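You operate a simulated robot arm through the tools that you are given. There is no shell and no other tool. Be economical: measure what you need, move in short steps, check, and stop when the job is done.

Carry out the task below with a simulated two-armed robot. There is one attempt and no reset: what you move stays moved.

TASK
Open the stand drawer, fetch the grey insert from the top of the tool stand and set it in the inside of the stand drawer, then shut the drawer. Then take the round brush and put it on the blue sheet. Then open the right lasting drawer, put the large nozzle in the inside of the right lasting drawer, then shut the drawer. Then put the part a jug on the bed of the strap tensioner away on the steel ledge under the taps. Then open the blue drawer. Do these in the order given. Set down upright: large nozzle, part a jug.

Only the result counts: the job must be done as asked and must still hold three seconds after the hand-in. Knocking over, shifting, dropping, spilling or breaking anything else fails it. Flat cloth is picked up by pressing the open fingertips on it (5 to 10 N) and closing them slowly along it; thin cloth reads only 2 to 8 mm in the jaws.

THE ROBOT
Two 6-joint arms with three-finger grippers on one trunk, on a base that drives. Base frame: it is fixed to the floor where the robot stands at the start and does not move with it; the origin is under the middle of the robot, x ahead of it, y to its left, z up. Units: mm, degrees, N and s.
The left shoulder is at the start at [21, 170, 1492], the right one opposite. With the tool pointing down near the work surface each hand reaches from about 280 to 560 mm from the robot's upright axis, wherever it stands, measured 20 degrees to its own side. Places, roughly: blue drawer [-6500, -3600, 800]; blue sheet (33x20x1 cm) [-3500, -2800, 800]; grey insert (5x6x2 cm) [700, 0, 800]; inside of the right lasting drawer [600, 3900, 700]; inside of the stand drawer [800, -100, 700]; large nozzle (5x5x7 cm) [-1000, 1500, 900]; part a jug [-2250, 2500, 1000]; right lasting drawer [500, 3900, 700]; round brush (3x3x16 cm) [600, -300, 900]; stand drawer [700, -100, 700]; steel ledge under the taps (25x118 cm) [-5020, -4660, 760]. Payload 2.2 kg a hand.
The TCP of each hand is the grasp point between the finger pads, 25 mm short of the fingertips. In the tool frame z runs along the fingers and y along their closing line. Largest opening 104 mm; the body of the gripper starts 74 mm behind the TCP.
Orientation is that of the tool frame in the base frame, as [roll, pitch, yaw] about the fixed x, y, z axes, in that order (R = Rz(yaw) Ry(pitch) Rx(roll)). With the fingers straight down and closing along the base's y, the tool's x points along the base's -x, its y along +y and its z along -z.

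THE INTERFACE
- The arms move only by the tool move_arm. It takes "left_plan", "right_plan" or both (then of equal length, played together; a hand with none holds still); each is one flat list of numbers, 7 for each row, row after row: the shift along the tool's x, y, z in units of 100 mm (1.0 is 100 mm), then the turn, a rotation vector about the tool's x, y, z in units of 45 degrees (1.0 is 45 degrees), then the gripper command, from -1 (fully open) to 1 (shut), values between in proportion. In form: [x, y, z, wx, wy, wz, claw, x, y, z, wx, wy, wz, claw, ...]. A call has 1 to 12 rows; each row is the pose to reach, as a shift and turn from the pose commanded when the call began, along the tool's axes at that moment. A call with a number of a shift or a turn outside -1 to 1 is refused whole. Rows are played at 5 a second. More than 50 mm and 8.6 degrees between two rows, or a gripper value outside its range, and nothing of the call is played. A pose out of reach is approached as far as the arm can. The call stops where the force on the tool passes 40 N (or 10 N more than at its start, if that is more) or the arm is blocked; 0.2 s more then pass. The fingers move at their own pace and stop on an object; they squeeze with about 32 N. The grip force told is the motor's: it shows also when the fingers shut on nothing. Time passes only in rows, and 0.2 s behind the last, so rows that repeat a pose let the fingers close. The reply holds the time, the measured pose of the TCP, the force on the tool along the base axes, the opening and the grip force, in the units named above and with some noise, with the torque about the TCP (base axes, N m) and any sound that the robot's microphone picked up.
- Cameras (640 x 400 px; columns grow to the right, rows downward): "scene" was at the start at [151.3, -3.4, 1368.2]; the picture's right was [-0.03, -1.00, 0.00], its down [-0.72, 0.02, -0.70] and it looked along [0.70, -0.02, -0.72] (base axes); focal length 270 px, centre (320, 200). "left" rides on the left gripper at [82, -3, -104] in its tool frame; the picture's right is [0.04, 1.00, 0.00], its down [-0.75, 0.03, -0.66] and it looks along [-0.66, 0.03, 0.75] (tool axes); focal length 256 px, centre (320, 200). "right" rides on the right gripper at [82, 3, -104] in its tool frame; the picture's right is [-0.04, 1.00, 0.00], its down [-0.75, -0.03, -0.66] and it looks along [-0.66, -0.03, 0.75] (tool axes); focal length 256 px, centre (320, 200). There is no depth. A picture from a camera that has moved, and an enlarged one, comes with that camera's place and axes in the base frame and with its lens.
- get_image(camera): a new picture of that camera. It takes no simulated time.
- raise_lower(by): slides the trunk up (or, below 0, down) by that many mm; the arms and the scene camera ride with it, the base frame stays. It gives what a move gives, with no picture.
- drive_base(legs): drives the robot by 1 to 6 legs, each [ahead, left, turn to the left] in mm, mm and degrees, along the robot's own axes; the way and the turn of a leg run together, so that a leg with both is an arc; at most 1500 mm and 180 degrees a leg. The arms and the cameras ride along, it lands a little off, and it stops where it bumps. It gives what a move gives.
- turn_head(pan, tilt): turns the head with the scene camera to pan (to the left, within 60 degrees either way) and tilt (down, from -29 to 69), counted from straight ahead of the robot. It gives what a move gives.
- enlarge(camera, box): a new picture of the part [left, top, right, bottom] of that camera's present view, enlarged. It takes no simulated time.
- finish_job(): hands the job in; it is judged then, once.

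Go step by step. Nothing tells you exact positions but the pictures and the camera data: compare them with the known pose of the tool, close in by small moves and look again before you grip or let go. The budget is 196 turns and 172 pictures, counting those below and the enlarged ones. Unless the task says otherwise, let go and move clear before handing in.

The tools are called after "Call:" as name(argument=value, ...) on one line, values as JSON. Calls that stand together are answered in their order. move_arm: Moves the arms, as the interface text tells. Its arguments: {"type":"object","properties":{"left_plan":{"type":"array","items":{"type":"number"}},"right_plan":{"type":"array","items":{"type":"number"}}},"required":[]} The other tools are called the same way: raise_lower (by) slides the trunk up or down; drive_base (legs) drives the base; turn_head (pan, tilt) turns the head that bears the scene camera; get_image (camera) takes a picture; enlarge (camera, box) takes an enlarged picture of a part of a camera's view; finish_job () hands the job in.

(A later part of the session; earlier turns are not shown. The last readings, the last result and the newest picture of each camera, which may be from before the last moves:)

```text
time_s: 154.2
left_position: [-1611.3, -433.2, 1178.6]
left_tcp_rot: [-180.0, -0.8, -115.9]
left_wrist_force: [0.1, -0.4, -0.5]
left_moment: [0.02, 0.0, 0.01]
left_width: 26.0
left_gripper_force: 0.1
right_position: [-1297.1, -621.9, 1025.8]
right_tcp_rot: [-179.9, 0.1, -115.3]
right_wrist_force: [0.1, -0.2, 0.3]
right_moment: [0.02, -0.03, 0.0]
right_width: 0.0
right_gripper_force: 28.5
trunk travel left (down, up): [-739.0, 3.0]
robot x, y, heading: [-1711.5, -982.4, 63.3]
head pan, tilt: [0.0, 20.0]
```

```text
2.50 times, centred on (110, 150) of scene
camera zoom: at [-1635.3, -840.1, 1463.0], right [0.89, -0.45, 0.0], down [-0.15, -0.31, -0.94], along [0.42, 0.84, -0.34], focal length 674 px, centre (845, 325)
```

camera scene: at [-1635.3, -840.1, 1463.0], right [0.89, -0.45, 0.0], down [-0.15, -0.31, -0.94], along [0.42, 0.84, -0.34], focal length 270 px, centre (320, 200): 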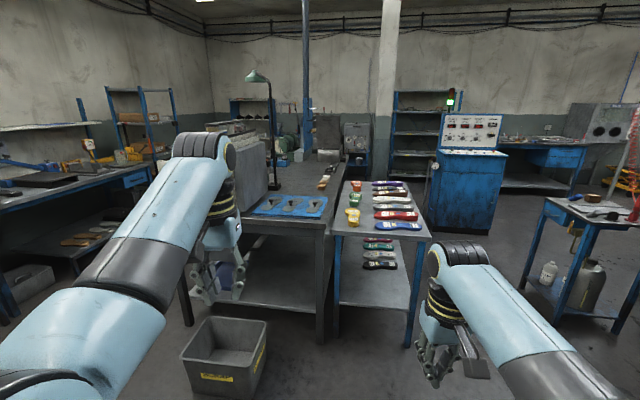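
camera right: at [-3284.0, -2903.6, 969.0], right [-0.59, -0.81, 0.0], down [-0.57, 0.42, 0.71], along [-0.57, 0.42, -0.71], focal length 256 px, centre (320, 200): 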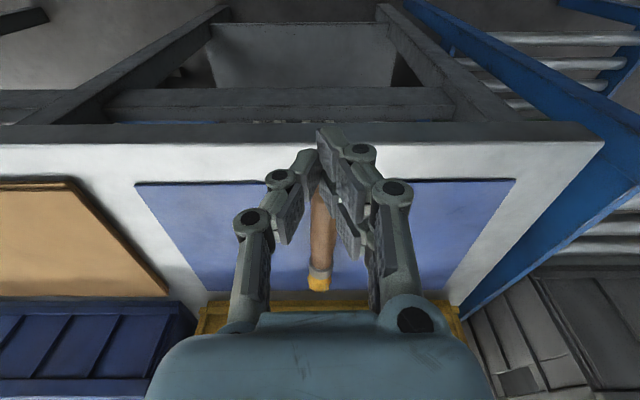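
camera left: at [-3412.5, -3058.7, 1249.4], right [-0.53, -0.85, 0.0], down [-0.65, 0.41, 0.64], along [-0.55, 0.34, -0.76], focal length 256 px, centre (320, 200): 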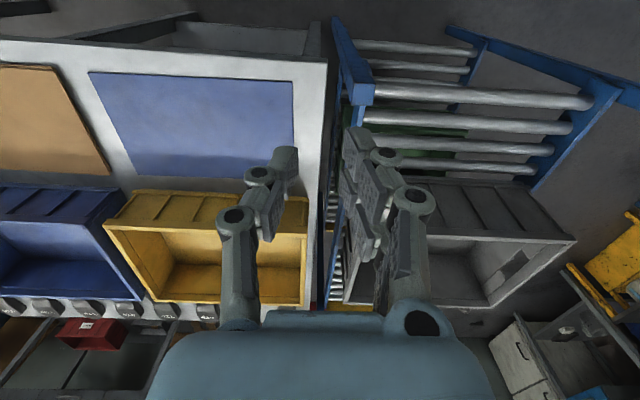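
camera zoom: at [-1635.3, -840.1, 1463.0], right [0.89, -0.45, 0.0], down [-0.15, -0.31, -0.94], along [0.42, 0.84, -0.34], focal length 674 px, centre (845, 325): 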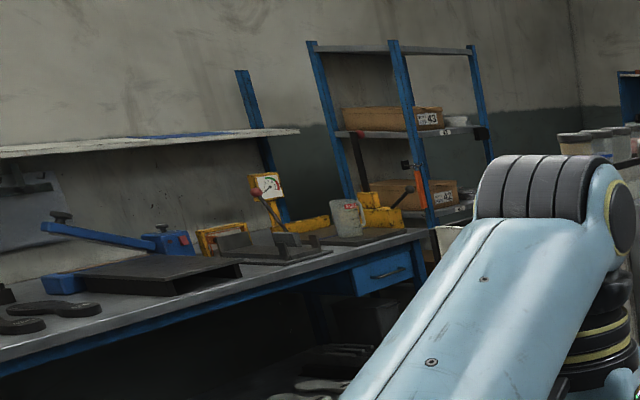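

The nozzle's workbench is ahead (with a tall grey box at its near end), and on the left is another bench with the yellow strap tensioner and a measuring jug. I'll enter the aisle between them.

Call:
drive_base(legs=[[0, 0, 44.6], [1500, 0, 0], [500, 0, 0], [0, 0, -52]])

Call:
turn_head(pan=0, tilt=30)

Call:
get_image(camera="scene")

```text
time_s: 168.6
left_position: [-2133.3, 1457.7, 1179.1]
left_tcp_rot: [180.0, -0.8, -124.1]
left_wrist_force: [-0.3, 0.5, -0.1]
left_moment: [0.01, -0.01, 0.02]
left_width: 25.9
left_gripper_force: 0.1
right_position: [-1849.1, 1225.3, 1025.3]
right_tcp_rot: [-179.9, 0.0, -123.3]
right_wrist_force: [0.4, -0.6, 0.2]
right_moment: [-0.01, 0.01, -0.02]
right_width: 0.0
right_gripper_force: 28.5
trunk travel left (down, up): [-739.0, 3.0]
robot x, y, heading: [-2310.0, 923.6, 55.3]
head pan, tilt: [0.0, 20.0]
```

```text
time_s: 169.3
left_position: [-2133.1, 1458.0, 1178.8]
left_tcp_rot: [-179.9, -0.8, -124.0]
left_wrist_force: [0.1, 0.9, -0.2]
left_moment: [-0.02, -0.01, -0.02]
left_width: 26.0
left_gripper_force: 0.2
right_position: [-1849.6, 1226.2, 1025.9]
right_tcp_rot: [-179.9, 0.1, -123.4]
right_wrist_force: [-0.3, 0.4, 0.0]
right_moment: [-0.01, 0.01, -0.02]
right_width: 0.0
right_gripper_force: 28.4
trunk travel left (down, up): [-739.0, 3.0]
robot x, y, heading: [-2308.5, 928.7, 55.2]
head pan, tilt: [0.0, 30.0]
```

```text
83 pictures are left
camera scene: at [-2215.3, 1055.9, 1447.0], right [0.82, -0.57, 0.0], down [-0.28, -0.41, -0.87], along [0.49, 0.71, -0.5], focal length 270 px, centre (320, 200)
```

scene: 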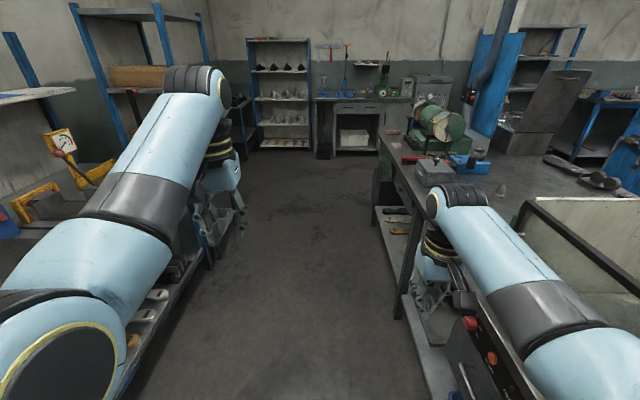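

Call:
enlarge(camera="scene", box=[360, 90, 600, 230])

```text
2.67 times, centred on (480, 160) of scene
camera zoom: at [-2215.3, 1055.9, 1447.0], right [0.82, -0.57, 0.0], down [-0.28, -0.41, -0.87], along [0.49, 0.71, -0.5], focal length 719 px, centre (-107, 307)
```

zoom: 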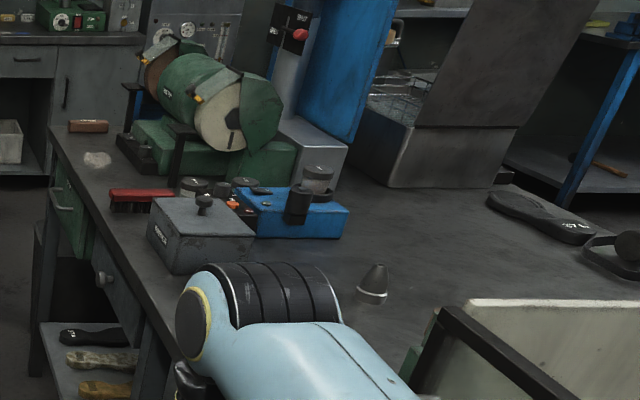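

The large nozzle is the small cone with a white band at about [-979, 1459] on the right-hand bench. I drive along the aisle and turn to face it.

Call:
drive_base(legs=[[1170, 0, 0], [0, 0, -68]])

Call:
turn_head(pan=-10, tilt=40)

Call:
get_image(camera="scene")

Call:
get_image(camera="right")

```text
time_s: 178.2
left_position: [-1078.7, 1923.3, 1179.8]
left_tcp_rot: [-180.0, -0.9, 167.6]
left_wrist_force: [-0.2, 0.5, -0.9]
left_moment: [0.03, -0.03, -0.02]
left_width: 26.0
left_gripper_force: 0.0
right_position: [-1188.9, 1574.1, 1026.0]
right_tcp_rot: [180.0, 0.1, 168.3]
right_wrist_force: [-0.1, -0.2, 0.0]
right_moment: [0.0, 0.01, -0.02]
right_width: 0.0
right_gripper_force: 28.5
trunk travel left (down, up): [-739.0, 3.0]
robot x, y, heading: [-1641.3, 1890.0, -12.8]
head pan, tilt: [0.0, 30.0]
```

```text
time_s: 178.9
left_position: [-1078.1, 1923.3, 1177.8]
left_tcp_rot: [179.9, -0.8, 167.7]
left_wrist_force: [0.6, 0.5, -0.3]
left_moment: [-0.03, -0.01, 0.01]
left_width: 26.1
left_gripper_force: 0.1
right_position: [-1189.8, 1573.6, 1025.2]
right_tcp_rot: [-179.9, 0.1, 168.3]
right_wrist_force: [-0.5, 0.1, 0.0]
right_moment: [-0.05, 0.0, 0.01]
right_width: 0.2
right_gripper_force: 28.2
trunk travel left (down, up): [-739.0, 3.0]
robot x, y, heading: [-1638.2, 1886.2, -13.1]
head pan, tilt: [-10.0, 40.0]
```

```text
81 pictures are left
camera scene: at [-1491.6, 1838.1, 1431.7], right [-0.39, -0.92, 0.0], down [-0.59, 0.25, -0.77], along [0.7, -0.3, -0.64], focal length 270 px, centre (320, 200)
```

scene: 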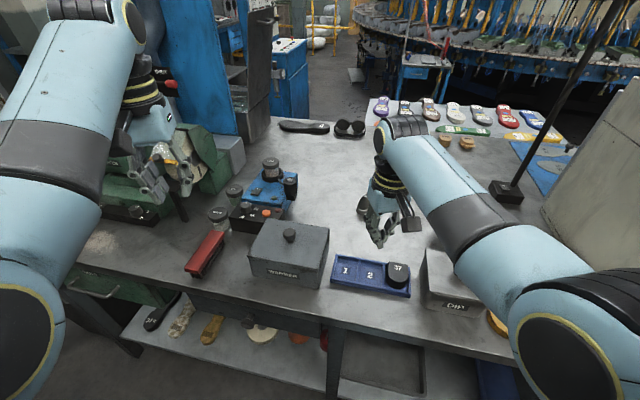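

```text
80 pictures are left
camera right: at [-1268.0, 1594.9, 1128.9], right [0.24, 0.97, 0.0], down [0.73, -0.18, 0.66], along [0.64, -0.16, -0.75], focal length 256 px, centre (320, 200)
```

right: 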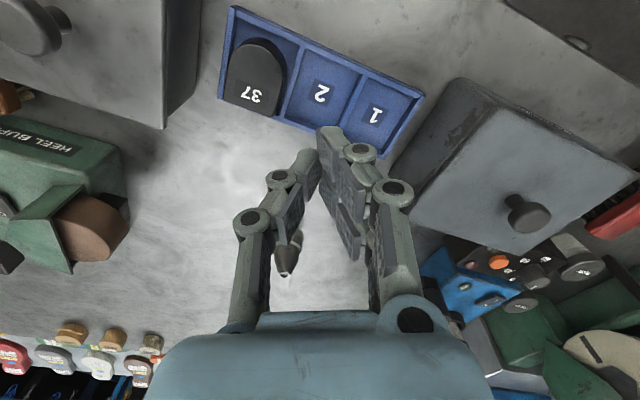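

The nozzle stands around [-972, 1480]; bench edge is 427 mm ahead. I approach 160 mm toward it.

Call:
drive_base(legs=[[150, -55, 0]])

Call:
get_image(camera="right")

Call:
get_image(camera="left")

Call:
get_image(camera="scene")

```text
time_s: 180.4
left_position: [-946.9, 1836.0, 1179.0]
left_tcp_rot: [-180.0, -0.7, 167.6]
left_wrist_force: [-0.6, 0.3, -0.6]
left_moment: [0.04, -0.02, -0.01]
left_width: 25.9
left_gripper_force: 0.2
right_position: [-1058.1, 1488.0, 1025.3]
right_tcp_rot: [-180.0, 0.0, 168.3]
right_wrist_force: [0.3, 0.2, -0.7]
right_moment: [0.0, 0.03, 0.0]
right_width: 0.0
right_gripper_force: 28.0
trunk travel left (down, up): [-739.0, 3.0]
robot x, y, heading: [-1505.0, 1798.7, -13.3]
head pan, tilt: [-10.0, 40.0]
```

```text
79 pictures are left
camera right: at [-1136.6, 1507.6, 1128.7], right [0.24, 0.97, 0.0], down [0.73, -0.18, 0.66], along [0.64, -0.16, -0.75], focal length 256 px, centre (320, 200)
```

right: 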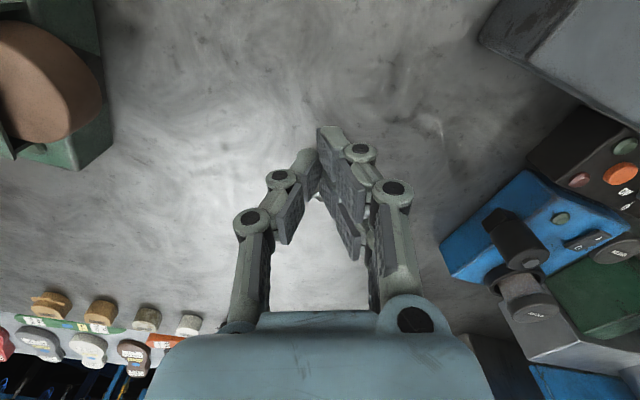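

```text
78 pictures are left
camera left: at [-1025.0, 1850.5, 1283.8], right [0.18, 0.98, 0.0], down [0.75, -0.13, 0.65], along [0.64, -0.11, -0.76], focal length 256 px, centre (320, 200)
```

left: 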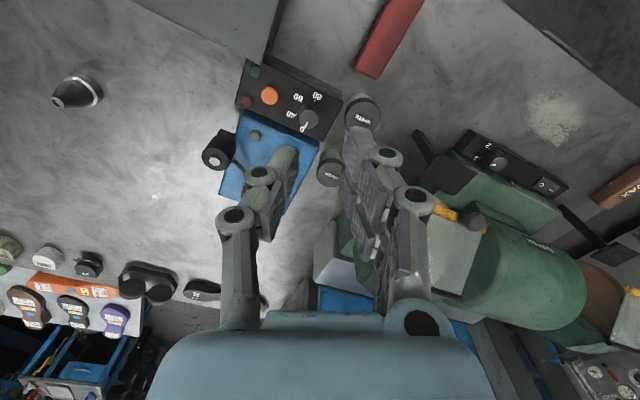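

```text
77 pictures are left
camera scene: at [-1360.0, 1750.8, 1431.6], right [-0.39, -0.92, 0.0], down [-0.59, 0.25, -0.77], along [0.7, -0.3, -0.64], focal length 270 px, centre (320, 200)
```

scene: 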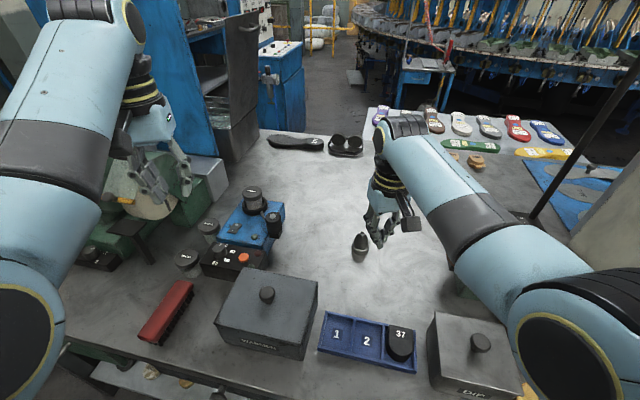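

The nozzle is now hidden behind the closed right fingers; I open them to see it.

Call:
move_arm(right_plan=[0, 0, 0, 0, 0, 0, -1, 0, 0, 0.2, 0, 0, 0, -1, 0, 0, 0.4, 0, 0, 0, -1, 0, 0, 0.4, 0, 0, 0, -1])

Call:
get_image(camera="right")

Call:
enlarge(camera="scene", box=[300, 180, 440, 280])

```text
time_s: 181.4
left_position: [-948.1, 1835.7, 1177.7]
left_tcp_rot: [-180.0, -0.8, 167.6]
left_wrist_force: [-0.1, -1.3, -0.4]
left_moment: [-0.02, -0.02, 0.01]
left_width: 26.1
left_gripper_force: 0.1
right_position: [-1057.5, 1486.9, 985.3]
right_tcp_rot: [-180.0, 0.2, 168.3]
right_wrist_force: [0.4, -0.2, 0.4]
right_moment: [0.01, -0.01, 0.0]
right_width: 104.1
right_gripper_force: 0.0
trunk travel left (down, up): [-739.0, 3.0]
robot x, y, heading: [-1508.5, 1799.9, -13.3]
head pan, tilt: [-10.0, 40.0]
```

```text
76 pictures are left
camera right: at [-1136.9, 1507.4, 1089.1], right [0.24, 0.97, 0.0], down [0.73, -0.18, 0.66], along [0.64, -0.16, -0.75], focal length 256 px, centre (320, 200)
```

right: 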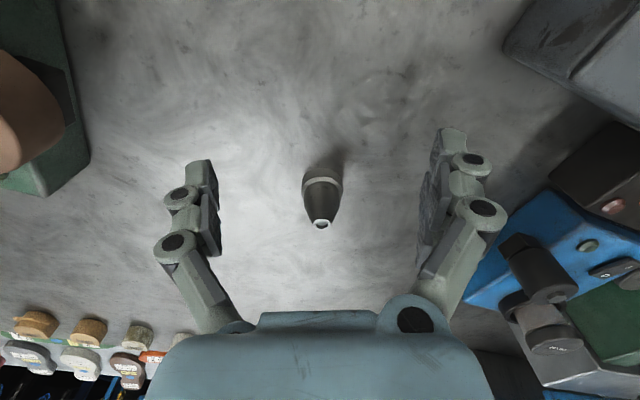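

```text
4.00 times, centred on (370, 230) of scene
camera zoom: at [-1360.5, 1751.2, 1431.7], right [-0.39, -0.92, 0.0], down [-0.59, 0.25, -0.77], along [0.7, -0.3, -0.64], focal length 1078 px, centre (120, 80)
```

zoom: 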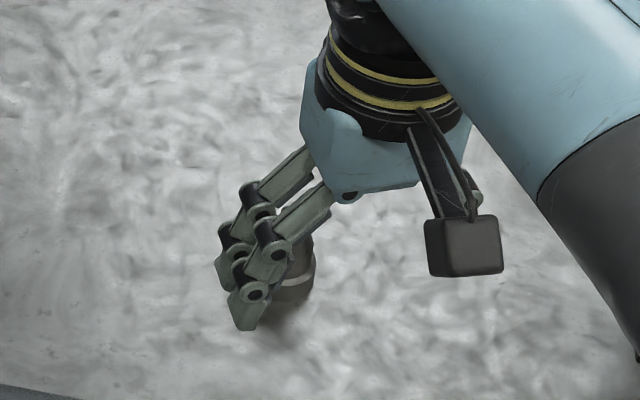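

The nozzle's base is at about [-964, 1467], z≈852. I lower the trunk 60 mm and extend the right hand forward so the nozzle comes between the open fingers.

Call:
raise_lower(by=-60)

Call:
move_arm(right_plan=[-0.24, 0, 0, 0, 0, 0, -1, -0.48, 0, 0, 0, 0, 0, -1, -0.72, 0, 0, 0, 0, 0, -1, -0.95, 0, 0, 0, 0, 0, -1])

Call:
get_image(camera="right")

```text
time_s: 182.4
left_position: [-947.2, 1835.5, 1118.7]
left_tcp_rot: [180.0, -0.8, 167.6]
left_wrist_force: [-0.6, -0.3, 0.6]
left_moment: [0.02, -0.01, -0.02]
left_width: 25.9
left_gripper_force: 0.0
right_position: [-1058.9, 1486.9, 924.1]
right_tcp_rot: [-179.8, 0.0, 168.3]
right_wrist_force: [-0.2, -0.2, 0.3]
right_moment: [0.0, 0.0, 0.04]
right_width: 104.0
right_gripper_force: 0.1
trunk travel left (down, up): [-679.0, 63.0]
robot x, y, heading: [-1505.2, 1800.8, -13.3]
head pan, tilt: [-10.0, 40.0]
```

```text
time_s: 183.4
left_position: [-947.3, 1836.2, 1119.3]
left_tcp_rot: [-179.9, -0.7, 167.6]
left_wrist_force: [0.0, 0.4, 0.3]
left_moment: [-0.01, 0.02, -0.01]
left_width: 26.0
left_gripper_force: 0.1
right_position: [-982.0, 1468.3, 936.4]
right_tcp_rot: [-180.0, 0.2, 168.2]
right_wrist_force: [0.2, -0.1, 0.2]
right_moment: [-0.03, -0.01, -0.04]
right_width: 104.1
right_gripper_force: 0.1
right hand out of reach, approached as far as the arm can: row 4
trunk travel left (down, up): [-679.0, 63.0]
robot x, y, heading: [-1506.9, 1802.2, -13.0]
head pan, tilt: [-10.0, 40.0]
```

```text
74 pictures are left
camera right: at [-1060.1, 1490.2, 1039.0], right [0.24, 0.97, 0.0], down [0.73, -0.18, 0.66], along [0.64, -0.16, -0.75], focal length 256 px, centre (320, 200)
```

right: 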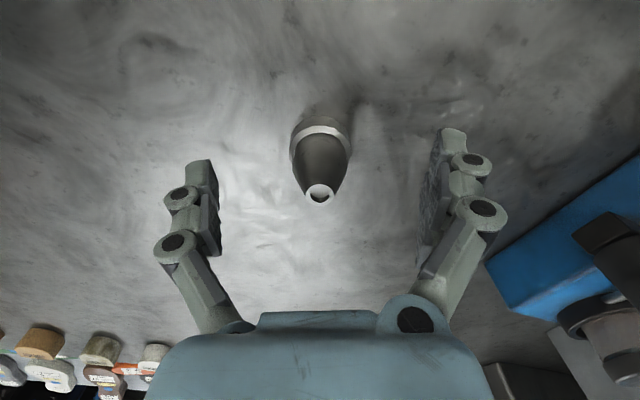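

The nozzle is centred between the fingers, about 12 mm further ahead. I lower the trunk, go forward, then down to grip.

Call:
raise_lower(by=-30)

Call:
move_arm(right_plan=[-0.06, 0, 0, 0, 0, 0, -0.6, -0.12, 0, 0, 0, 0, 0, -0.6, -0.12, 0, 0.1, 0, 0, 0, -0.6, -0.12, 0, 0.18, 0, 0, 0, -0.6])

Call:
get_image(camera="right")

```text
time_s: 184.1
left_position: [-947.1, 1835.8, 1088.3]
left_tcp_rot: [179.9, -0.9, 167.6]
left_wrist_force: [-0.1, -0.3, 0.9]
left_moment: [-0.02, -0.01, 0.0]
left_width: 25.9
left_gripper_force: 0.2
right_position: [-980.8, 1469.0, 905.3]
right_tcp_rot: [-180.0, 0.0, 168.2]
right_wrist_force: [0.1, -0.1, 0.3]
right_moment: [-0.03, -0.03, 0.02]
right_width: 104.2
right_gripper_force: 0.2
trunk travel left (down, up): [-649.0, 93.0]
robot x, y, heading: [-1507.2, 1803.6, -13.1]
head pan, tilt: [-10.0, 40.0]
```

```text
time_s: 185.1
left_position: [-946.9, 1836.2, 1087.9]
left_tcp_rot: [-179.9, -0.8, 167.7]
left_wrist_force: [-0.3, -0.1, 0.2]
left_moment: [0.02, -0.01, -0.02]
left_width: 26.0
left_gripper_force: 0.2
right_position: [-983.3, 1467.6, 898.1]
right_tcp_rot: [-179.8, 0.2, 168.2]
right_wrist_force: [-0.2, -0.1, 0.8]
right_moment: [-0.01, 0.01, -0.02]
right_width: 83.2
right_gripper_force: 0.1
right hand out of reach, approached as far as the arm can: row 1, 2, 3, 4
trunk travel left (down, up): [-649.0, 93.0]
robot x, y, heading: [-1509.1, 1803.0, -13.0]
head pan, tilt: [-10.0, 40.0]
```

```text
73 pictures are left
camera right: at [-1061.7, 1489.1, 1002.8], right [0.24, 0.97, 0.0], down [0.73, -0.18, 0.66], along [0.64, -0.16, -0.75], focal length 256 px, centre (320, 200)
```

right: 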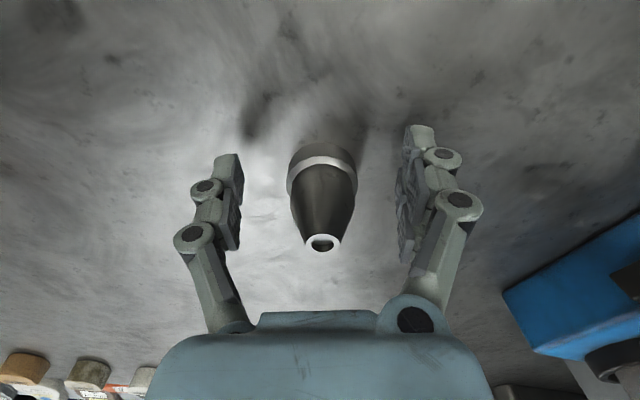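

Call:
drive_base(legs=[[15, 0, 0]])

Call:
raise_lower(by=-13)

Call:
get_image(camera="right")

```text
time_s: 185.9
left_position: [-933.6, 1833.3, 1089.4]
left_tcp_rot: [180.0, -0.8, 167.5]
left_wrist_force: [-0.7, 0.8, 0.1]
left_moment: [-0.01, 0.01, 0.0]
left_width: 25.9
left_gripper_force: 0.1
right_position: [-969.0, 1464.7, 898.9]
right_tcp_rot: [-179.9, 0.1, 168.2]
right_wrist_force: [1.0, 0.5, 0.7]
right_moment: [0.01, 0.01, -0.03]
right_width: 83.3
right_gripper_force: 0.1
trunk travel left (down, up): [-649.0, 93.0]
robot x, y, heading: [-1493.3, 1796.5, -13.4]
head pan, tilt: [-10.0, 40.0]
```

```text
time_s: 186.5
left_position: [-933.0, 1832.1, 1076.0]
left_tcp_rot: [-180.0, -0.8, 167.6]
left_wrist_force: [0.2, -0.1, -0.2]
left_moment: [0.0, 0.03, 0.02]
left_width: 25.8
left_gripper_force: 0.0
right_position: [-969.0, 1464.3, 885.8]
right_tcp_rot: [-179.9, 0.0, 168.3]
right_wrist_force: [1.0, -0.1, 0.2]
right_moment: [0.02, 0.0, 0.0]
right_width: 83.3
right_gripper_force: 0.1
trunk travel left (down, up): [-636.0, 106.0]
robot x, y, heading: [-1495.5, 1797.4, -13.3]
head pan, tilt: [-10.0, 40.0]
```

```text
72 pictures are left
camera right: at [-1047.2, 1485.5, 989.6], right [0.24, 0.97, 0.0], down [0.73, -0.18, 0.66], along [0.64, -0.16, -0.75], focal length 256 px, centre (320, 200)
```

right: 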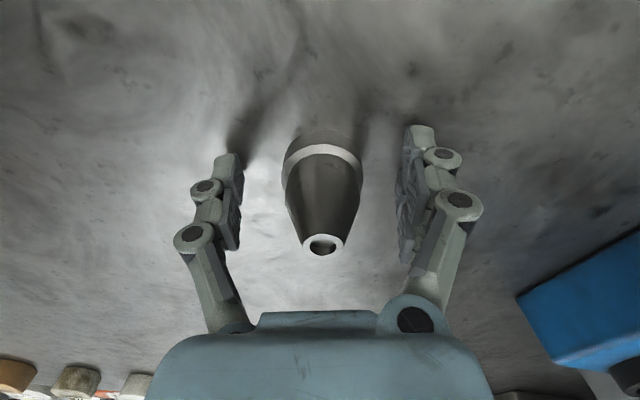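

Aligned. I close on the nozzle and lift it with the trunk.

Call:
move_arm(right_plan=[0, 0, 0, 0, 0, 0, -0.2, 0, 0, 0, 0, 0, 0, 0.1, 0, 0, 0, 0, 0, 0, 0.5, 0, 0, 0, 0, 0, 0, 0.8, 0, 0, 0, 0, 0, 0, 0.8])

Call:
raise_lower(by=40)

Call:
get_image(camera="right")

```text
time_s: 187.7
left_position: [-932.5, 1833.2, 1076.3]
left_tcp_rot: [-180.0, -0.8, 167.6]
left_wrist_force: [-0.5, -0.5, -1.1]
left_moment: [-0.02, 0.04, 0.0]
left_width: 25.9
left_gripper_force: 0.1
right_position: [-969.4, 1464.4, 886.3]
right_tcp_rot: [-179.8, 0.1, 168.2]
right_wrist_force: [0.1, 0.0, -0.3]
right_moment: [0.0, 0.06, 0.01]
right_width: 44.2
right_gripper_force: 32.3
trunk travel left (down, up): [-636.0, 106.0]
robot x, y, heading: [-1492.8, 1795.8, -13.2]
head pan, tilt: [-10.0, 40.0]
```

```text
time_s: 188.5
left_position: [-932.1, 1832.4, 1115.1]
left_tcp_rot: [-179.9, -1.0, 167.6]
left_wrist_force: [0.1, -1.0, -0.4]
left_moment: [0.01, 0.03, 0.01]
left_width: 26.2
left_gripper_force: 0.0
right_position: [-969.3, 1465.2, 925.9]
right_tcp_rot: [-179.9, 0.1, 168.4]
right_wrist_force: [0.0, 0.8, -1.0]
right_moment: [0.01, 0.01, 0.04]
right_width: 44.5
right_gripper_force: 32.1
trunk travel left (down, up): [-676.0, 66.0]
robot x, y, heading: [-1489.8, 1795.6, -13.1]
head pan, tilt: [-10.0, 40.0]
```

```text
71 pictures are left
camera right: at [-1047.6, 1485.6, 1029.4], right [0.24, 0.97, 0.0], down [0.73, -0.18, 0.66], along [0.64, -0.16, -0.75], focal length 256 px, centre (320, 200)
```

right: 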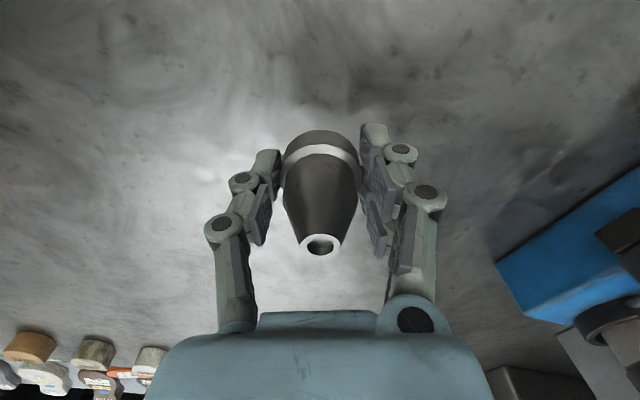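

The nozzle is held upright. I raise, retract the hand, back off into the aisle and turn up along it towards the lasting drawers.

Call:
raise_lower(by=62)

Call:
drive_base(legs=[[-165, 55, 0]])

Call:
move_arm(right_plan=[0.2, 0, -0.2, 0, 0, 0, 0.8, 0.4, 0, -0.4, 0, 0, 0, 0.8, 0.6, 0, -0.5, 0, 0, 0, 0.8])

Call:
drive_base(legs=[[0, 0, 68.5], [700, 0, 0]])

Call:
turn_head(pan=0, tilt=20)

Call:
get_image(camera="scene")

```text
time_s: 189.5
left_position: [-932.2, 1832.4, 1176.3]
left_tcp_rot: [-179.9, -0.9, 167.6]
left_wrist_force: [0.1, -0.3, 0.0]
left_moment: [0.04, -0.02, 0.02]
left_width: 26.3
left_gripper_force: 0.1
right_position: [-969.4, 1464.4, 987.9]
right_tcp_rot: [-179.8, 0.1, 168.2]
right_wrist_force: [-0.2, -0.9, -1.0]
right_moment: [0.02, 0.04, 0.01]
right_width: 44.3
right_gripper_force: 32.0
trunk travel left (down, up): [-738.0, 4.0]
robot x, y, heading: [-1493.3, 1798.4, -13.2]
head pan, tilt: [-10.0, 40.0]
```

```text
time_s: 191.0
left_position: [-1079.4, 1922.6, 1178.0]
left_tcp_rot: [-180.0, -0.7, 167.5]
left_wrist_force: [-0.1, 0.8, 1.0]
left_moment: [0.03, 0.01, -0.03]
left_width: 26.1
left_gripper_force: 0.0
right_position: [-1116.8, 1554.4, 989.6]
right_tcp_rot: [-179.9, 0.2, 168.2]
right_wrist_force: [-0.4, 0.5, 0.1]
right_moment: [-0.01, -0.02, 0.0]
right_width: 44.3
right_gripper_force: 31.7
trunk travel left (down, up): [-738.0, 4.0]
robot x, y, heading: [-1640.9, 1892.0, -13.2]
head pan, tilt: [-10.0, 40.0]
```

```text
time_s: 191.8
left_position: [-1079.9, 1923.0, 1178.6]
left_tcp_rot: [-179.9, -0.9, 167.4]
left_wrist_force: [-0.2, -0.5, -1.0]
left_moment: [-0.02, -0.01, -0.03]
left_width: 26.1
left_gripper_force: 0.1
right_position: [-1177.4, 1566.8, 1038.4]
right_tcp_rot: [-179.8, 0.1, 168.2]
right_wrist_force: [0.0, 0.4, -1.3]
right_moment: [-0.01, 0.02, 0.0]
right_width: 44.2
right_gripper_force: 32.0
trunk travel left (down, up): [-738.0, 4.0]
robot x, y, heading: [-1639.3, 1888.9, -13.1]
head pan, tilt: [-10.0, 40.0]
```

```text
time_s: 198.6
left_position: [-1065.5, 2995.7, 1176.8]
left_tcp_rot: [180.0, -0.8, -124.1]
left_wrist_force: [-0.4, -0.4, -0.7]
left_moment: [0.04, -0.02, -0.01]
left_width: 26.0
left_gripper_force: 0.0
right_position: [-769.3, 2775.0, 1037.9]
right_tcp_rot: [-179.9, 0.1, -123.4]
right_wrist_force: [-0.4, -0.5, -1.0]
right_moment: [0.03, 0.01, 0.0]
right_width: 44.1
right_gripper_force: 32.1
trunk travel left (down, up): [-738.0, 4.0]
robot x, y, heading: [-1240.0, 2464.4, 55.3]
head pan, tilt: [-10.0, 40.0]
```

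```text
time_s: 199.5
left_position: [-1064.8, 2996.3, 1177.9]
left_tcp_rot: [180.0, -0.8, -124.1]
left_wrist_force: [-0.2, -0.5, -0.2]
left_moment: [0.01, -0.01, 0.03]
left_width: 25.7
left_gripper_force: 0.0
right_position: [-769.5, 2776.6, 1038.9]
right_tcp_rot: [-179.9, 0.2, -123.4]
right_wrist_force: [-1.0, 0.1, -0.1]
right_moment: [0.01, 0.01, 0.01]
right_width: 43.9
right_gripper_force: 32.1
trunk travel left (down, up): [-738.0, 4.0]
robot x, y, heading: [-1238.2, 2464.7, 55.1]
head pan, tilt: [0.0, 20.0]
```

```text
70 pictures are left
camera scene: at [-1146.3, 2596.6, 1462.0], right [0.82, -0.57, 0.0], down [-0.2, -0.28, -0.94], along [0.54, 0.77, -0.34], focal length 270 px, centre (320, 200)
```

scene: 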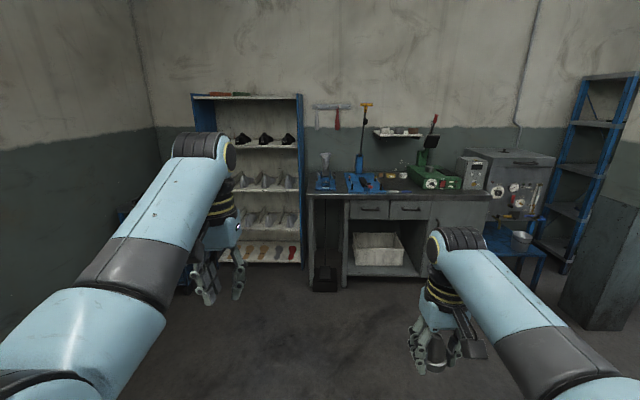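

Call:
enlarge(camera="scene", box=[300, 150, 500, 290])

```text
2.86 times, centred on (400, 220) of scene
camera zoom: at [-1146.3, 2596.6, 1462.0], right [0.82, -0.57, 0.0], down [-0.2, -0.28, -0.94], along [0.54, 0.77, -0.34], focal length 770 px, centre (91, 143)
```

zoom: 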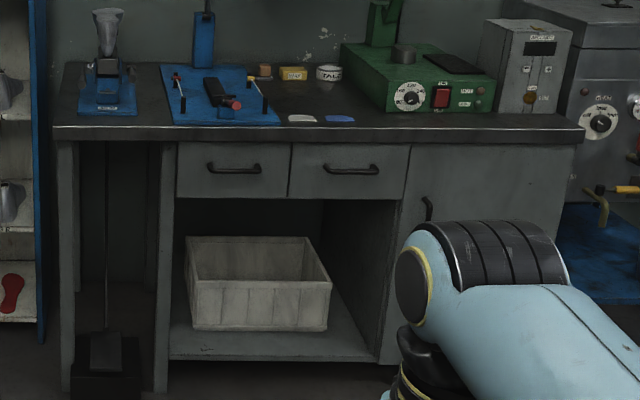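

Two drawers with dark bar handles; the right one is my target. I turn the left hand 90° and tilt it for gripping the bar while still in free space.

Call:
move_arm(left_plan=[0, 0.03, 0.15, 0, 0, 0.166, 0.2, 0, 0.06, 0.3, 0, 0, 0.333, 0.2, 0, 0.1, 0.45, 0, 0, 0.5, 0.2, 0, 0.14, 0.6, 0, 0, 0.666, 0.2, 0, 0.17, 0.75, 0, 0, 0.833, 0.2, 0, 0.2, 0.9, 0, 0, 1, 0.2])

Call:
move_arm(left_plan=[0, 0, 0.1, 0, 0, 0.166, 0.2, 0, 0, 0.2, 0, 0, 0.333, 0.2, 0, 0, 0.3, 0, 0, 0.5, 0.2, 0, 0, 0.4, 0, 0, 0.666, 0.2, 0, 0, 0.5, 0, 0, 0.833, 0.2, 0, 0, 0.6, 0, 0, 1, 0.2])

Call:
drive_base(legs=[[600, 0, 0]])

Call:
turn_head(pan=0, tilt=35)

Call:
get_image(camera="scene")

```text
time_s: 200.9
left_position: [-1082.1, 3007.4, 1087.5]
left_tcp_rot: [-179.4, -0.5, -169.3]
left_wrist_force: [-0.5, -0.6, 0.0]
left_moment: [-0.03, -0.02, 0.0]
left_width: 41.4
left_gripper_force: 0.0
right_position: [-770.1, 2775.9, 1037.5]
right_tcp_rot: [-179.9, 0.1, -123.4]
right_wrist_force: [0.2, -0.1, -0.7]
right_moment: [0.0, 0.01, 0.01]
right_width: 44.1
right_gripper_force: 31.6
trunk travel left (down, up): [-738.0, 4.0]
robot x, y, heading: [-1241.4, 2461.1, 55.4]
head pan, tilt: [0.0, 20.0]
```

```text
time_s: 202.3
left_position: [-1083.2, 3005.8, 1026.8]
left_tcp_rot: [-179.2, 0.1, 145.8]
left_wrist_force: [0.2, -0.4, -0.1]
left_moment: [0.0, -0.01, 0.01]
left_width: 41.8
left_gripper_force: 0.0
right_position: [-769.6, 2776.7, 1038.9]
right_tcp_rot: [-179.9, 0.1, -123.4]
right_wrist_force: [0.3, 0.6, -1.9]
right_moment: [0.0, -0.01, 0.0]
right_width: 44.1
right_gripper_force: 32.6
trunk travel left (down, up): [-738.0, 4.0]
robot x, y, heading: [-1238.4, 2462.5, 55.1]
head pan, tilt: [0.0, 20.0]
```

```text
time_s: 205.7
left_position: [-741.9, 3501.0, 1027.1]
left_tcp_rot: [-179.3, 0.1, 146.1]
left_wrist_force: [0.2, 0.1, 0.0]
left_moment: [-0.05, -0.01, -0.01]
left_width: 41.5
left_gripper_force: 0.2
right_position: [-428.3, 3273.1, 1037.5]
right_tcp_rot: [-179.8, 0.1, -123.2]
right_wrist_force: [-0.2, 0.1, -0.7]
right_moment: [-0.01, -0.01, 0.03]
right_width: 44.5
right_gripper_force: 31.8
trunk travel left (down, up): [-738.0, 4.0]
robot x, y, heading: [-899.0, 2957.4, 55.6]
head pan, tilt: [0.0, 20.0]
```

```text
time_s: 206.4
left_position: [-742.7, 3501.5, 1026.1]
left_tcp_rot: [-179.2, 0.1, 146.1]
left_wrist_force: [-0.3, -0.8, -0.4]
left_moment: [0.0, 0.02, -0.01]
left_width: 41.6
left_gripper_force: 0.1
right_position: [-428.5, 3271.9, 1037.4]
right_tcp_rot: [-179.9, 0.1, -123.2]
right_wrist_force: [0.4, -0.5, -0.5]
right_moment: [0.02, -0.04, -0.02]
right_width: 44.3
right_gripper_force: 31.4
trunk travel left (down, up): [-738.0, 4.0]
robot x, y, heading: [-899.5, 2959.2, 55.2]
head pan, tilt: [0.0, 35.0]
```

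```text
68 pictures are left
camera scene: at [-807.4, 3087.2, 1438.3], right [0.82, -0.57, 0.0], down [-0.33, -0.47, -0.82], along [0.47, 0.67, -0.57], focal length 270 px, centre (320, 200)
```

scene: 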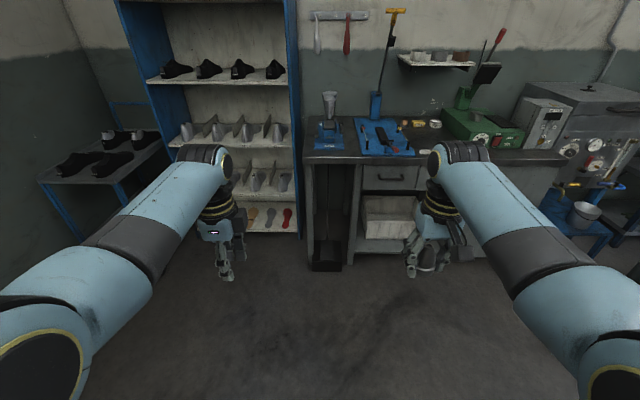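

The bench top is about z=870 and the right drawer's handle around [345, 3645, 775]. I drive forward and to the right to bring it in front of the left hand.

Call:
drive_base(legs=[[400, 0, 0], [0, -800, 0]])

Call:
get_image(camera="scene")

Call:
get_image(camera="left")

```text
time_s: 212.8
left_position: [146.8, 3372.3, 1027.0]
left_tcp_rot: [-179.2, 0.0, 146.0]
left_wrist_force: [1.0, -1.1, 1.3]
left_moment: [-0.03, 0.02, 0.03]
left_width: 41.6
left_gripper_force: 0.0
right_position: [461.0, 3144.2, 1038.7]
right_tcp_rot: [-179.8, 0.1, -123.3]
right_wrist_force: [-0.1, 0.9, -1.4]
right_moment: [0.03, 0.0, -0.01]
right_width: 44.1
right_gripper_force: 31.7
trunk travel left (down, up): [-738.0, 4.0]
robot x, y, heading: [-8.2, 2835.5, 55.3]
head pan, tilt: [0.0, 35.0]
```

```text
67 pictures are left
camera scene: at [81.2, 2958.9, 1438.2], right [0.82, -0.57, 0.0], down [-0.33, -0.47, -0.82], along [0.47, 0.67, -0.57], focal length 270 px, centre (320, 200)
```

scene: 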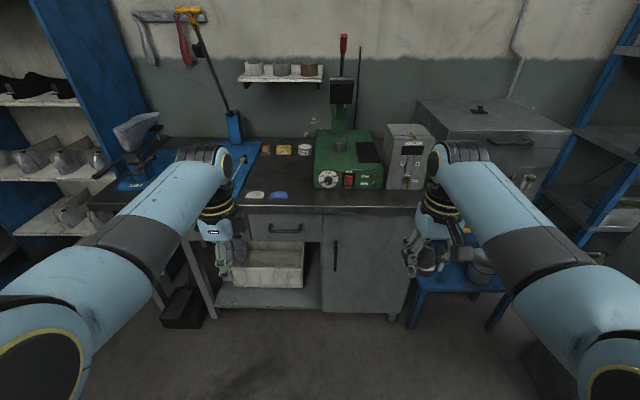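

```text
66 pictures are left
camera left: at [78.6, 3417.0, 1131.6], right [0.53, 0.85, -0.01], down [0.65, -0.39, 0.66], along [0.55, -0.35, -0.75], focal length 256 px, centre (320, 200)
```

left: 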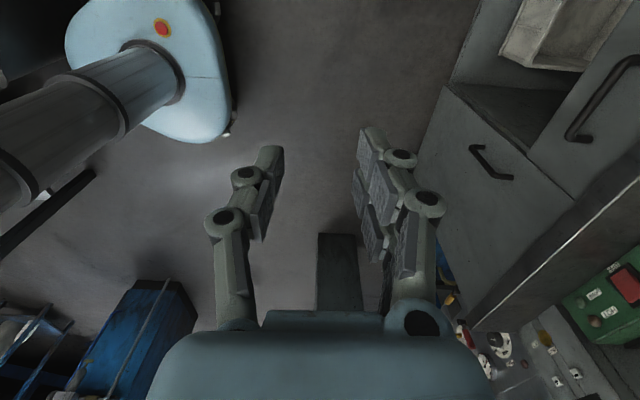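

Triangulating, the handle bar is at about [446, 3718, 709] and the bench top near z=800. I pose the left hand lower and tilted before approaching.

Call:
raise_lower(by=-80)

Call:
move_arm(left_plan=[0, -0.1, 0.2, -0.07, 0, 0, 0.42, 0, -0.2, 0.4, -0.14, 0, 0, 0.42, 0, -0.3, 0.6, -0.21, 0, 0, 0.42, 0, -0.45, 0.8, -0.28, 0, 0, 0.42, 0, -0.6, 1.0, -0.36, 0, 0, 0.42])

Call:
move_arm(left_plan=[0, -0.1, 0.2, 0, 0, 0, 0.42, 0, -0.2, 0.4, 0, 0, 0, 0.42, 0, -0.35, 0.7, 0, 0, 0, 0.42])

```text
time_s: 214.0
left_position: [146.4, 3371.7, 947.8]
left_tcp_rot: [-179.2, 0.0, 145.9]
left_wrist_force: [1.1, -0.7, 0.1]
left_moment: [0.02, 0.01, -0.01]
left_width: 41.7
left_gripper_force: 0.1
right_position: [461.0, 3143.8, 959.8]
right_tcp_rot: [-179.9, 0.3, -123.3]
right_wrist_force: [-0.6, -0.4, -1.4]
right_moment: [0.02, 0.0, 0.0]
right_width: 44.1
right_gripper_force: 31.4
trunk travel left (down, up): [-658.0, 84.0]
robot x, y, heading: [-8.8, 2831.0, 55.0]
head pan, tilt: [0.0, 35.0]
```

```text
time_s: 215.2
left_position: [110.8, 3320.5, 848.1]
left_tcp_rot: [164.5, 0.0, 146.1]
left_wrist_force: [0.0, 0.1, 1.0]
left_moment: [-0.02, 0.0, 0.01]
left_width: 30.1
left_gripper_force: 0.1
right_position: [459.7, 3143.0, 959.4]
right_tcp_rot: [-179.8, 0.2, -123.4]
right_wrist_force: [-0.5, -0.2, -1.1]
right_moment: [0.0, 0.0, -0.03]
right_width: 44.3
right_gripper_force: 31.7
trunk travel left (down, up): [-658.0, 84.0]
robot x, y, heading: [-9.0, 2828.0, 54.9]
head pan, tilt: [0.0, 35.0]
```

```text
time_s: 216.0
left_position: [103.4, 3309.6, 770.8]
left_tcp_rot: [164.7, 0.0, 145.9]
left_wrist_force: [-0.6, 0.5, -0.4]
left_moment: [-0.02, -0.05, -0.02]
left_width: 30.1
left_gripper_force: 0.2
right_position: [459.7, 3142.8, 958.6]
right_tcp_rot: [-179.9, 0.1, -123.3]
right_wrist_force: [-0.1, 0.0, -1.1]
right_moment: [0.01, 0.0, -0.02]
right_width: 44.2
right_gripper_force: 31.9
trunk travel left (down, up): [-658.0, 84.0]
robot x, y, heading: [-13.1, 2826.1, 55.2]
head pan, tilt: [0.0, 35.0]
```

Call:
drive_base(legs=[[450, -48, 0]])

Call:
get_image(camera="left")

Call:
enlarge(camera="scene", box=[140, 160, 420, 340])

```text
time_s: 218.7
left_position: [394.4, 3650.6, 770.6]
left_tcp_rot: [164.7, -0.1, 146.2]
left_wrist_force: [-0.9, 0.6, -0.8]
left_moment: [-0.01, -0.01, 0.03]
left_width: 30.1
left_gripper_force: 0.0
right_position: [752.1, 3486.4, 958.7]
right_tcp_rot: [-179.9, 0.1, -123.0]
right_wrist_force: [0.4, 0.2, -0.7]
right_moment: [-0.02, 0.0, -0.03]
right_width: 44.0
right_gripper_force: 31.6
trunk travel left (down, up): [-658.0, 84.0]
robot x, y, heading: [286.5, 3170.6, 55.5]
head pan, tilt: [0.0, 35.0]
```

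```text
65 pictures are left
camera left: at [310.4, 3671.4, 870.5], right [0.5, 0.82, 0.26], down [0.55, -0.54, 0.64], along [0.67, -0.18, -0.72], focal length 256 px, centre (320, 200)
```

left: 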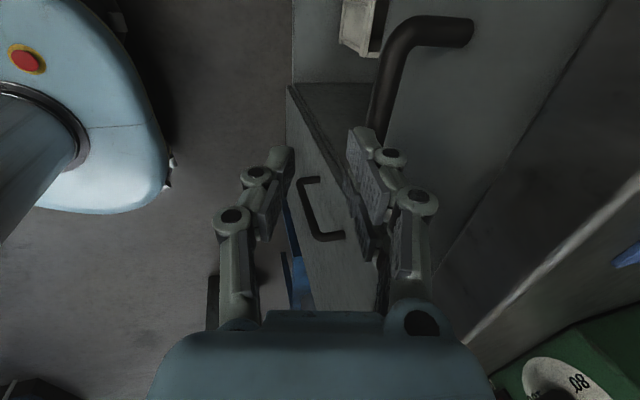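

```text
2.22 times, centred on (280, 250) of scene
camera zoom: at [374.6, 3301.6, 1357.9], right [0.83, -0.56, 0.0], down [-0.32, -0.47, -0.82], along [0.46, 0.68, -0.57], focal length 599 px, centre (409, 89)
```

zoom: 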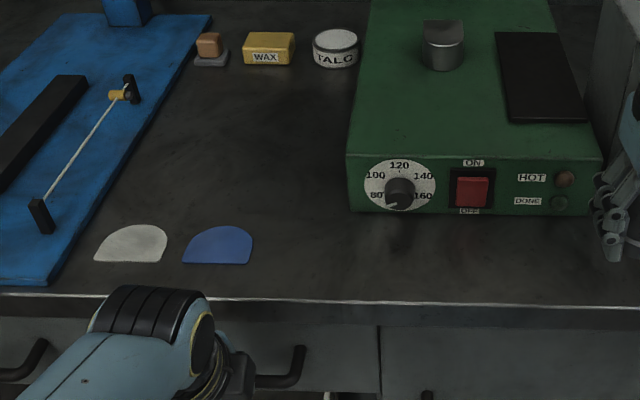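

Both cameras agree: the bar is 64 mm ahead of the TCP at z≈709. I move 47 mm ahead, lower the trunk by 40 and check.

Call:
drive_base(legs=[[47, 0, 0]])

Call:
raise_lower(by=-40)

Call:
get_image(camera="left")

```text
time_s: 219.8
left_position: [415.7, 3683.6, 767.6]
left_tcp_rot: [165.6, 0.0, 146.4]
left_wrist_force: [-0.6, 0.0, 0.6]
left_moment: [0.0, 0.01, 0.01]
left_width: 30.2
left_gripper_force: 0.0
right_position: [777.6, 3525.6, 958.9]
right_tcp_rot: [-179.9, 0.1, -123.0]
right_wrist_force: [0.2, 0.0, -1.0]
right_moment: [0.02, 0.0, -0.01]
right_width: 44.1
right_gripper_force: 31.7
trunk travel left (down, up): [-658.0, 84.0]
robot x, y, heading: [312.8, 3208.9, 55.8]
head pan, tilt: [0.0, 35.0]
stopped in leg 1: the force on the tool passed its limit at 44 N (the readings are from after the stop); the commanded pose is now the measured one
```

```text
time_s: 220.6
left_position: [416.0, 3682.3, 726.7]
left_tcp_rot: [165.5, 0.0, 146.3]
left_wrist_force: [-0.1, 0.4, 0.0]
left_moment: [-0.02, -0.03, -0.01]
left_width: 30.2
left_gripper_force: 0.1
right_position: [778.2, 3525.0, 918.4]
right_tcp_rot: [-179.9, 0.2, -123.0]
right_wrist_force: [-0.1, -0.4, -0.8]
right_moment: [0.0, 0.0, -0.04]
right_width: 43.9
right_gripper_force: 32.3
trunk travel left (down, up): [-618.0, 124.0]
robot x, y, heading: [311.6, 3209.1, 55.7]
head pan, tilt: [0.0, 35.0]
```

```text
63 pictures are left
camera left: at [332.8, 3704.4, 827.2], right [0.5, 0.83, 0.25], down [0.55, -0.53, 0.64], along [0.66, -0.19, -0.72], focal length 256 px, centre (320, 200)
```

left: 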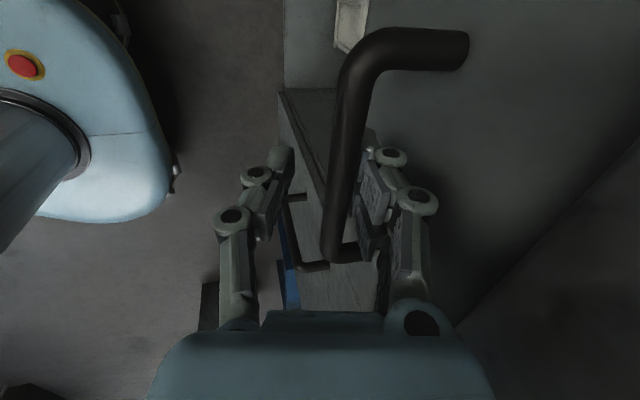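

The bar now lies between the fingers. I lower 9 mm more and close on it.

Call:
raise_lower(by=-9)

Call:
move_arm(left_plan=[0, 0, 0, 0, 0, 0, 0.6, 0, 0, 0, 0, 0, 0, 0.8, 0, 0, 0, 0, 0, 0, 1, 0, 0, 0, 0, 0, 0, 1])

Call:
get_image(camera="left")

```text
time_s: 221.2
left_position: [416.5, 3682.1, 718.7]
left_tcp_rot: [165.6, 0.1, 146.4]
left_wrist_force: [1.2, 0.6, -0.8]
left_moment: [0.01, 0.01, 0.02]
left_width: 30.7
left_gripper_force: 0.4
right_position: [778.5, 3525.2, 908.7]
right_tcp_rot: [-179.9, 0.1, -122.9]
right_wrist_force: [-0.5, -0.2, -1.1]
right_moment: [-0.04, -0.02, 0.0]
right_width: 43.9
right_gripper_force: 31.6
trunk travel left (down, up): [-609.0, 133.0]
robot x, y, heading: [313.3, 3210.1, 55.5]
head pan, tilt: [0.0, 35.0]
```

```text
time_s: 222.2
left_position: [415.6, 3682.9, 718.6]
left_tcp_rot: [165.6, -0.1, 146.4]
left_wrist_force: [0.5, 0.4, 0.0]
left_moment: [0.01, 0.03, 0.0]
left_width: 0.1
left_gripper_force: 28.7
right_position: [776.8, 3524.2, 909.4]
right_tcp_rot: [-180.0, 0.1, -122.8]
right_wrist_force: [0.8, -0.4, -1.4]
right_moment: [-0.03, 0.0, -0.01]
right_width: 44.1
right_gripper_force: 32.0
trunk travel left (down, up): [-609.0, 133.0]
robot x, y, heading: [311.4, 3206.5, 55.9]
head pan, tilt: [0.0, 35.0]
```

```text
62 pictures are left
camera left: at [332.7, 3704.3, 818.1], right [0.5, 0.83, 0.25], down [0.55, -0.53, 0.64], along [0.66, -0.19, -0.72], focal length 256 px, centre (320, 200)
```

left: 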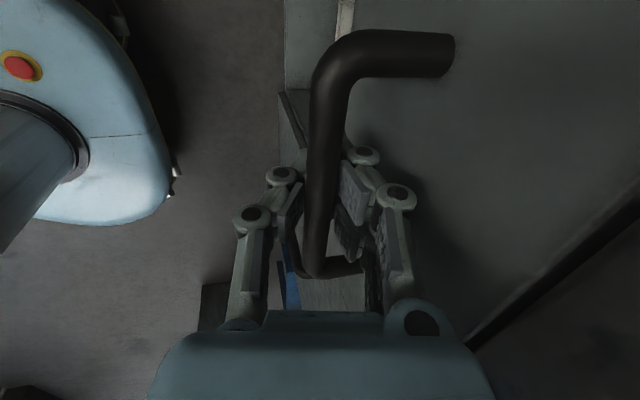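

The fingers closed beneath the bar, which is captive between the finger links (as on the first drawer). I pull by backing the base 170 mm.

Call:
drive_base(legs=[[-170, 0, 0]])

Call:
get_image(camera="left")

Call:
get_image(camera="scene")

```text
time_s: 223.6
left_position: [319.1, 3540.9, 720.2]
left_tcp_rot: [165.4, 0.0, 146.4]
left_wrist_force: [0.0, 1.6, -0.3]
left_moment: [-0.01, -0.02, 0.0]
left_width: 0.0
left_gripper_force: 28.1
right_position: [680.3, 3384.3, 911.3]
right_tcp_rot: [-179.9, 0.2, -122.9]
right_wrist_force: [-0.5, -0.5, -0.4]
right_moment: [0.02, 0.01, 0.02]
right_width: 43.9
right_gripper_force: 31.5
trunk travel left (down, up): [-609.0, 133.0]
robot x, y, heading: [215.1, 3068.1, 55.7]
head pan, tilt: [0.0, 35.0]
```

```text
61 pictures are left
camera left: at [235.7, 3562.6, 818.9], right [0.5, 0.83, 0.25], down [0.55, -0.53, 0.64], along [0.67, -0.18, -0.72], focal length 256 px, centre (320, 200)
```

left: 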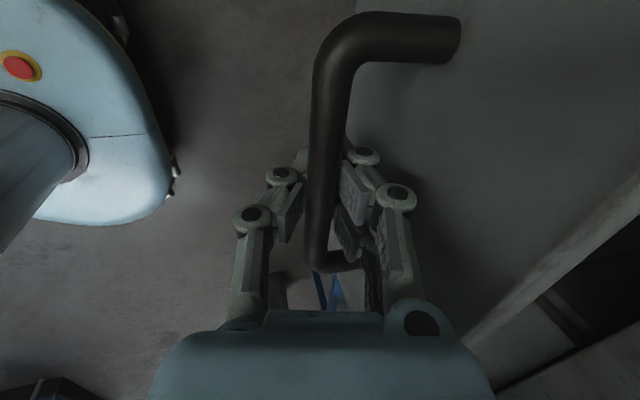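

```text
60 pictures are left
camera scene: at [302.5, 3196.7, 1309.1], right [0.83, -0.56, 0.0], down [-0.32, -0.47, -0.82], along [0.46, 0.68, -0.57], focal length 270 px, centre (320, 200)
```

scene: 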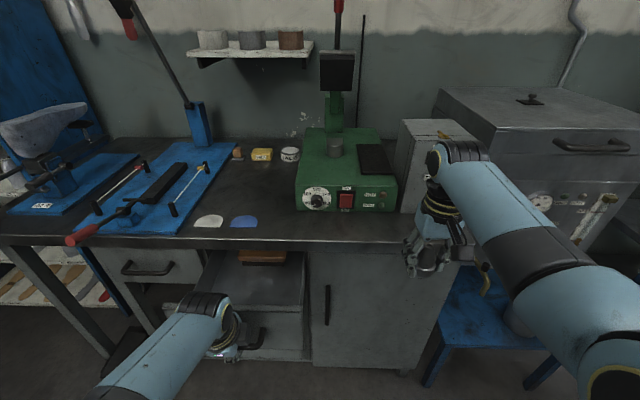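

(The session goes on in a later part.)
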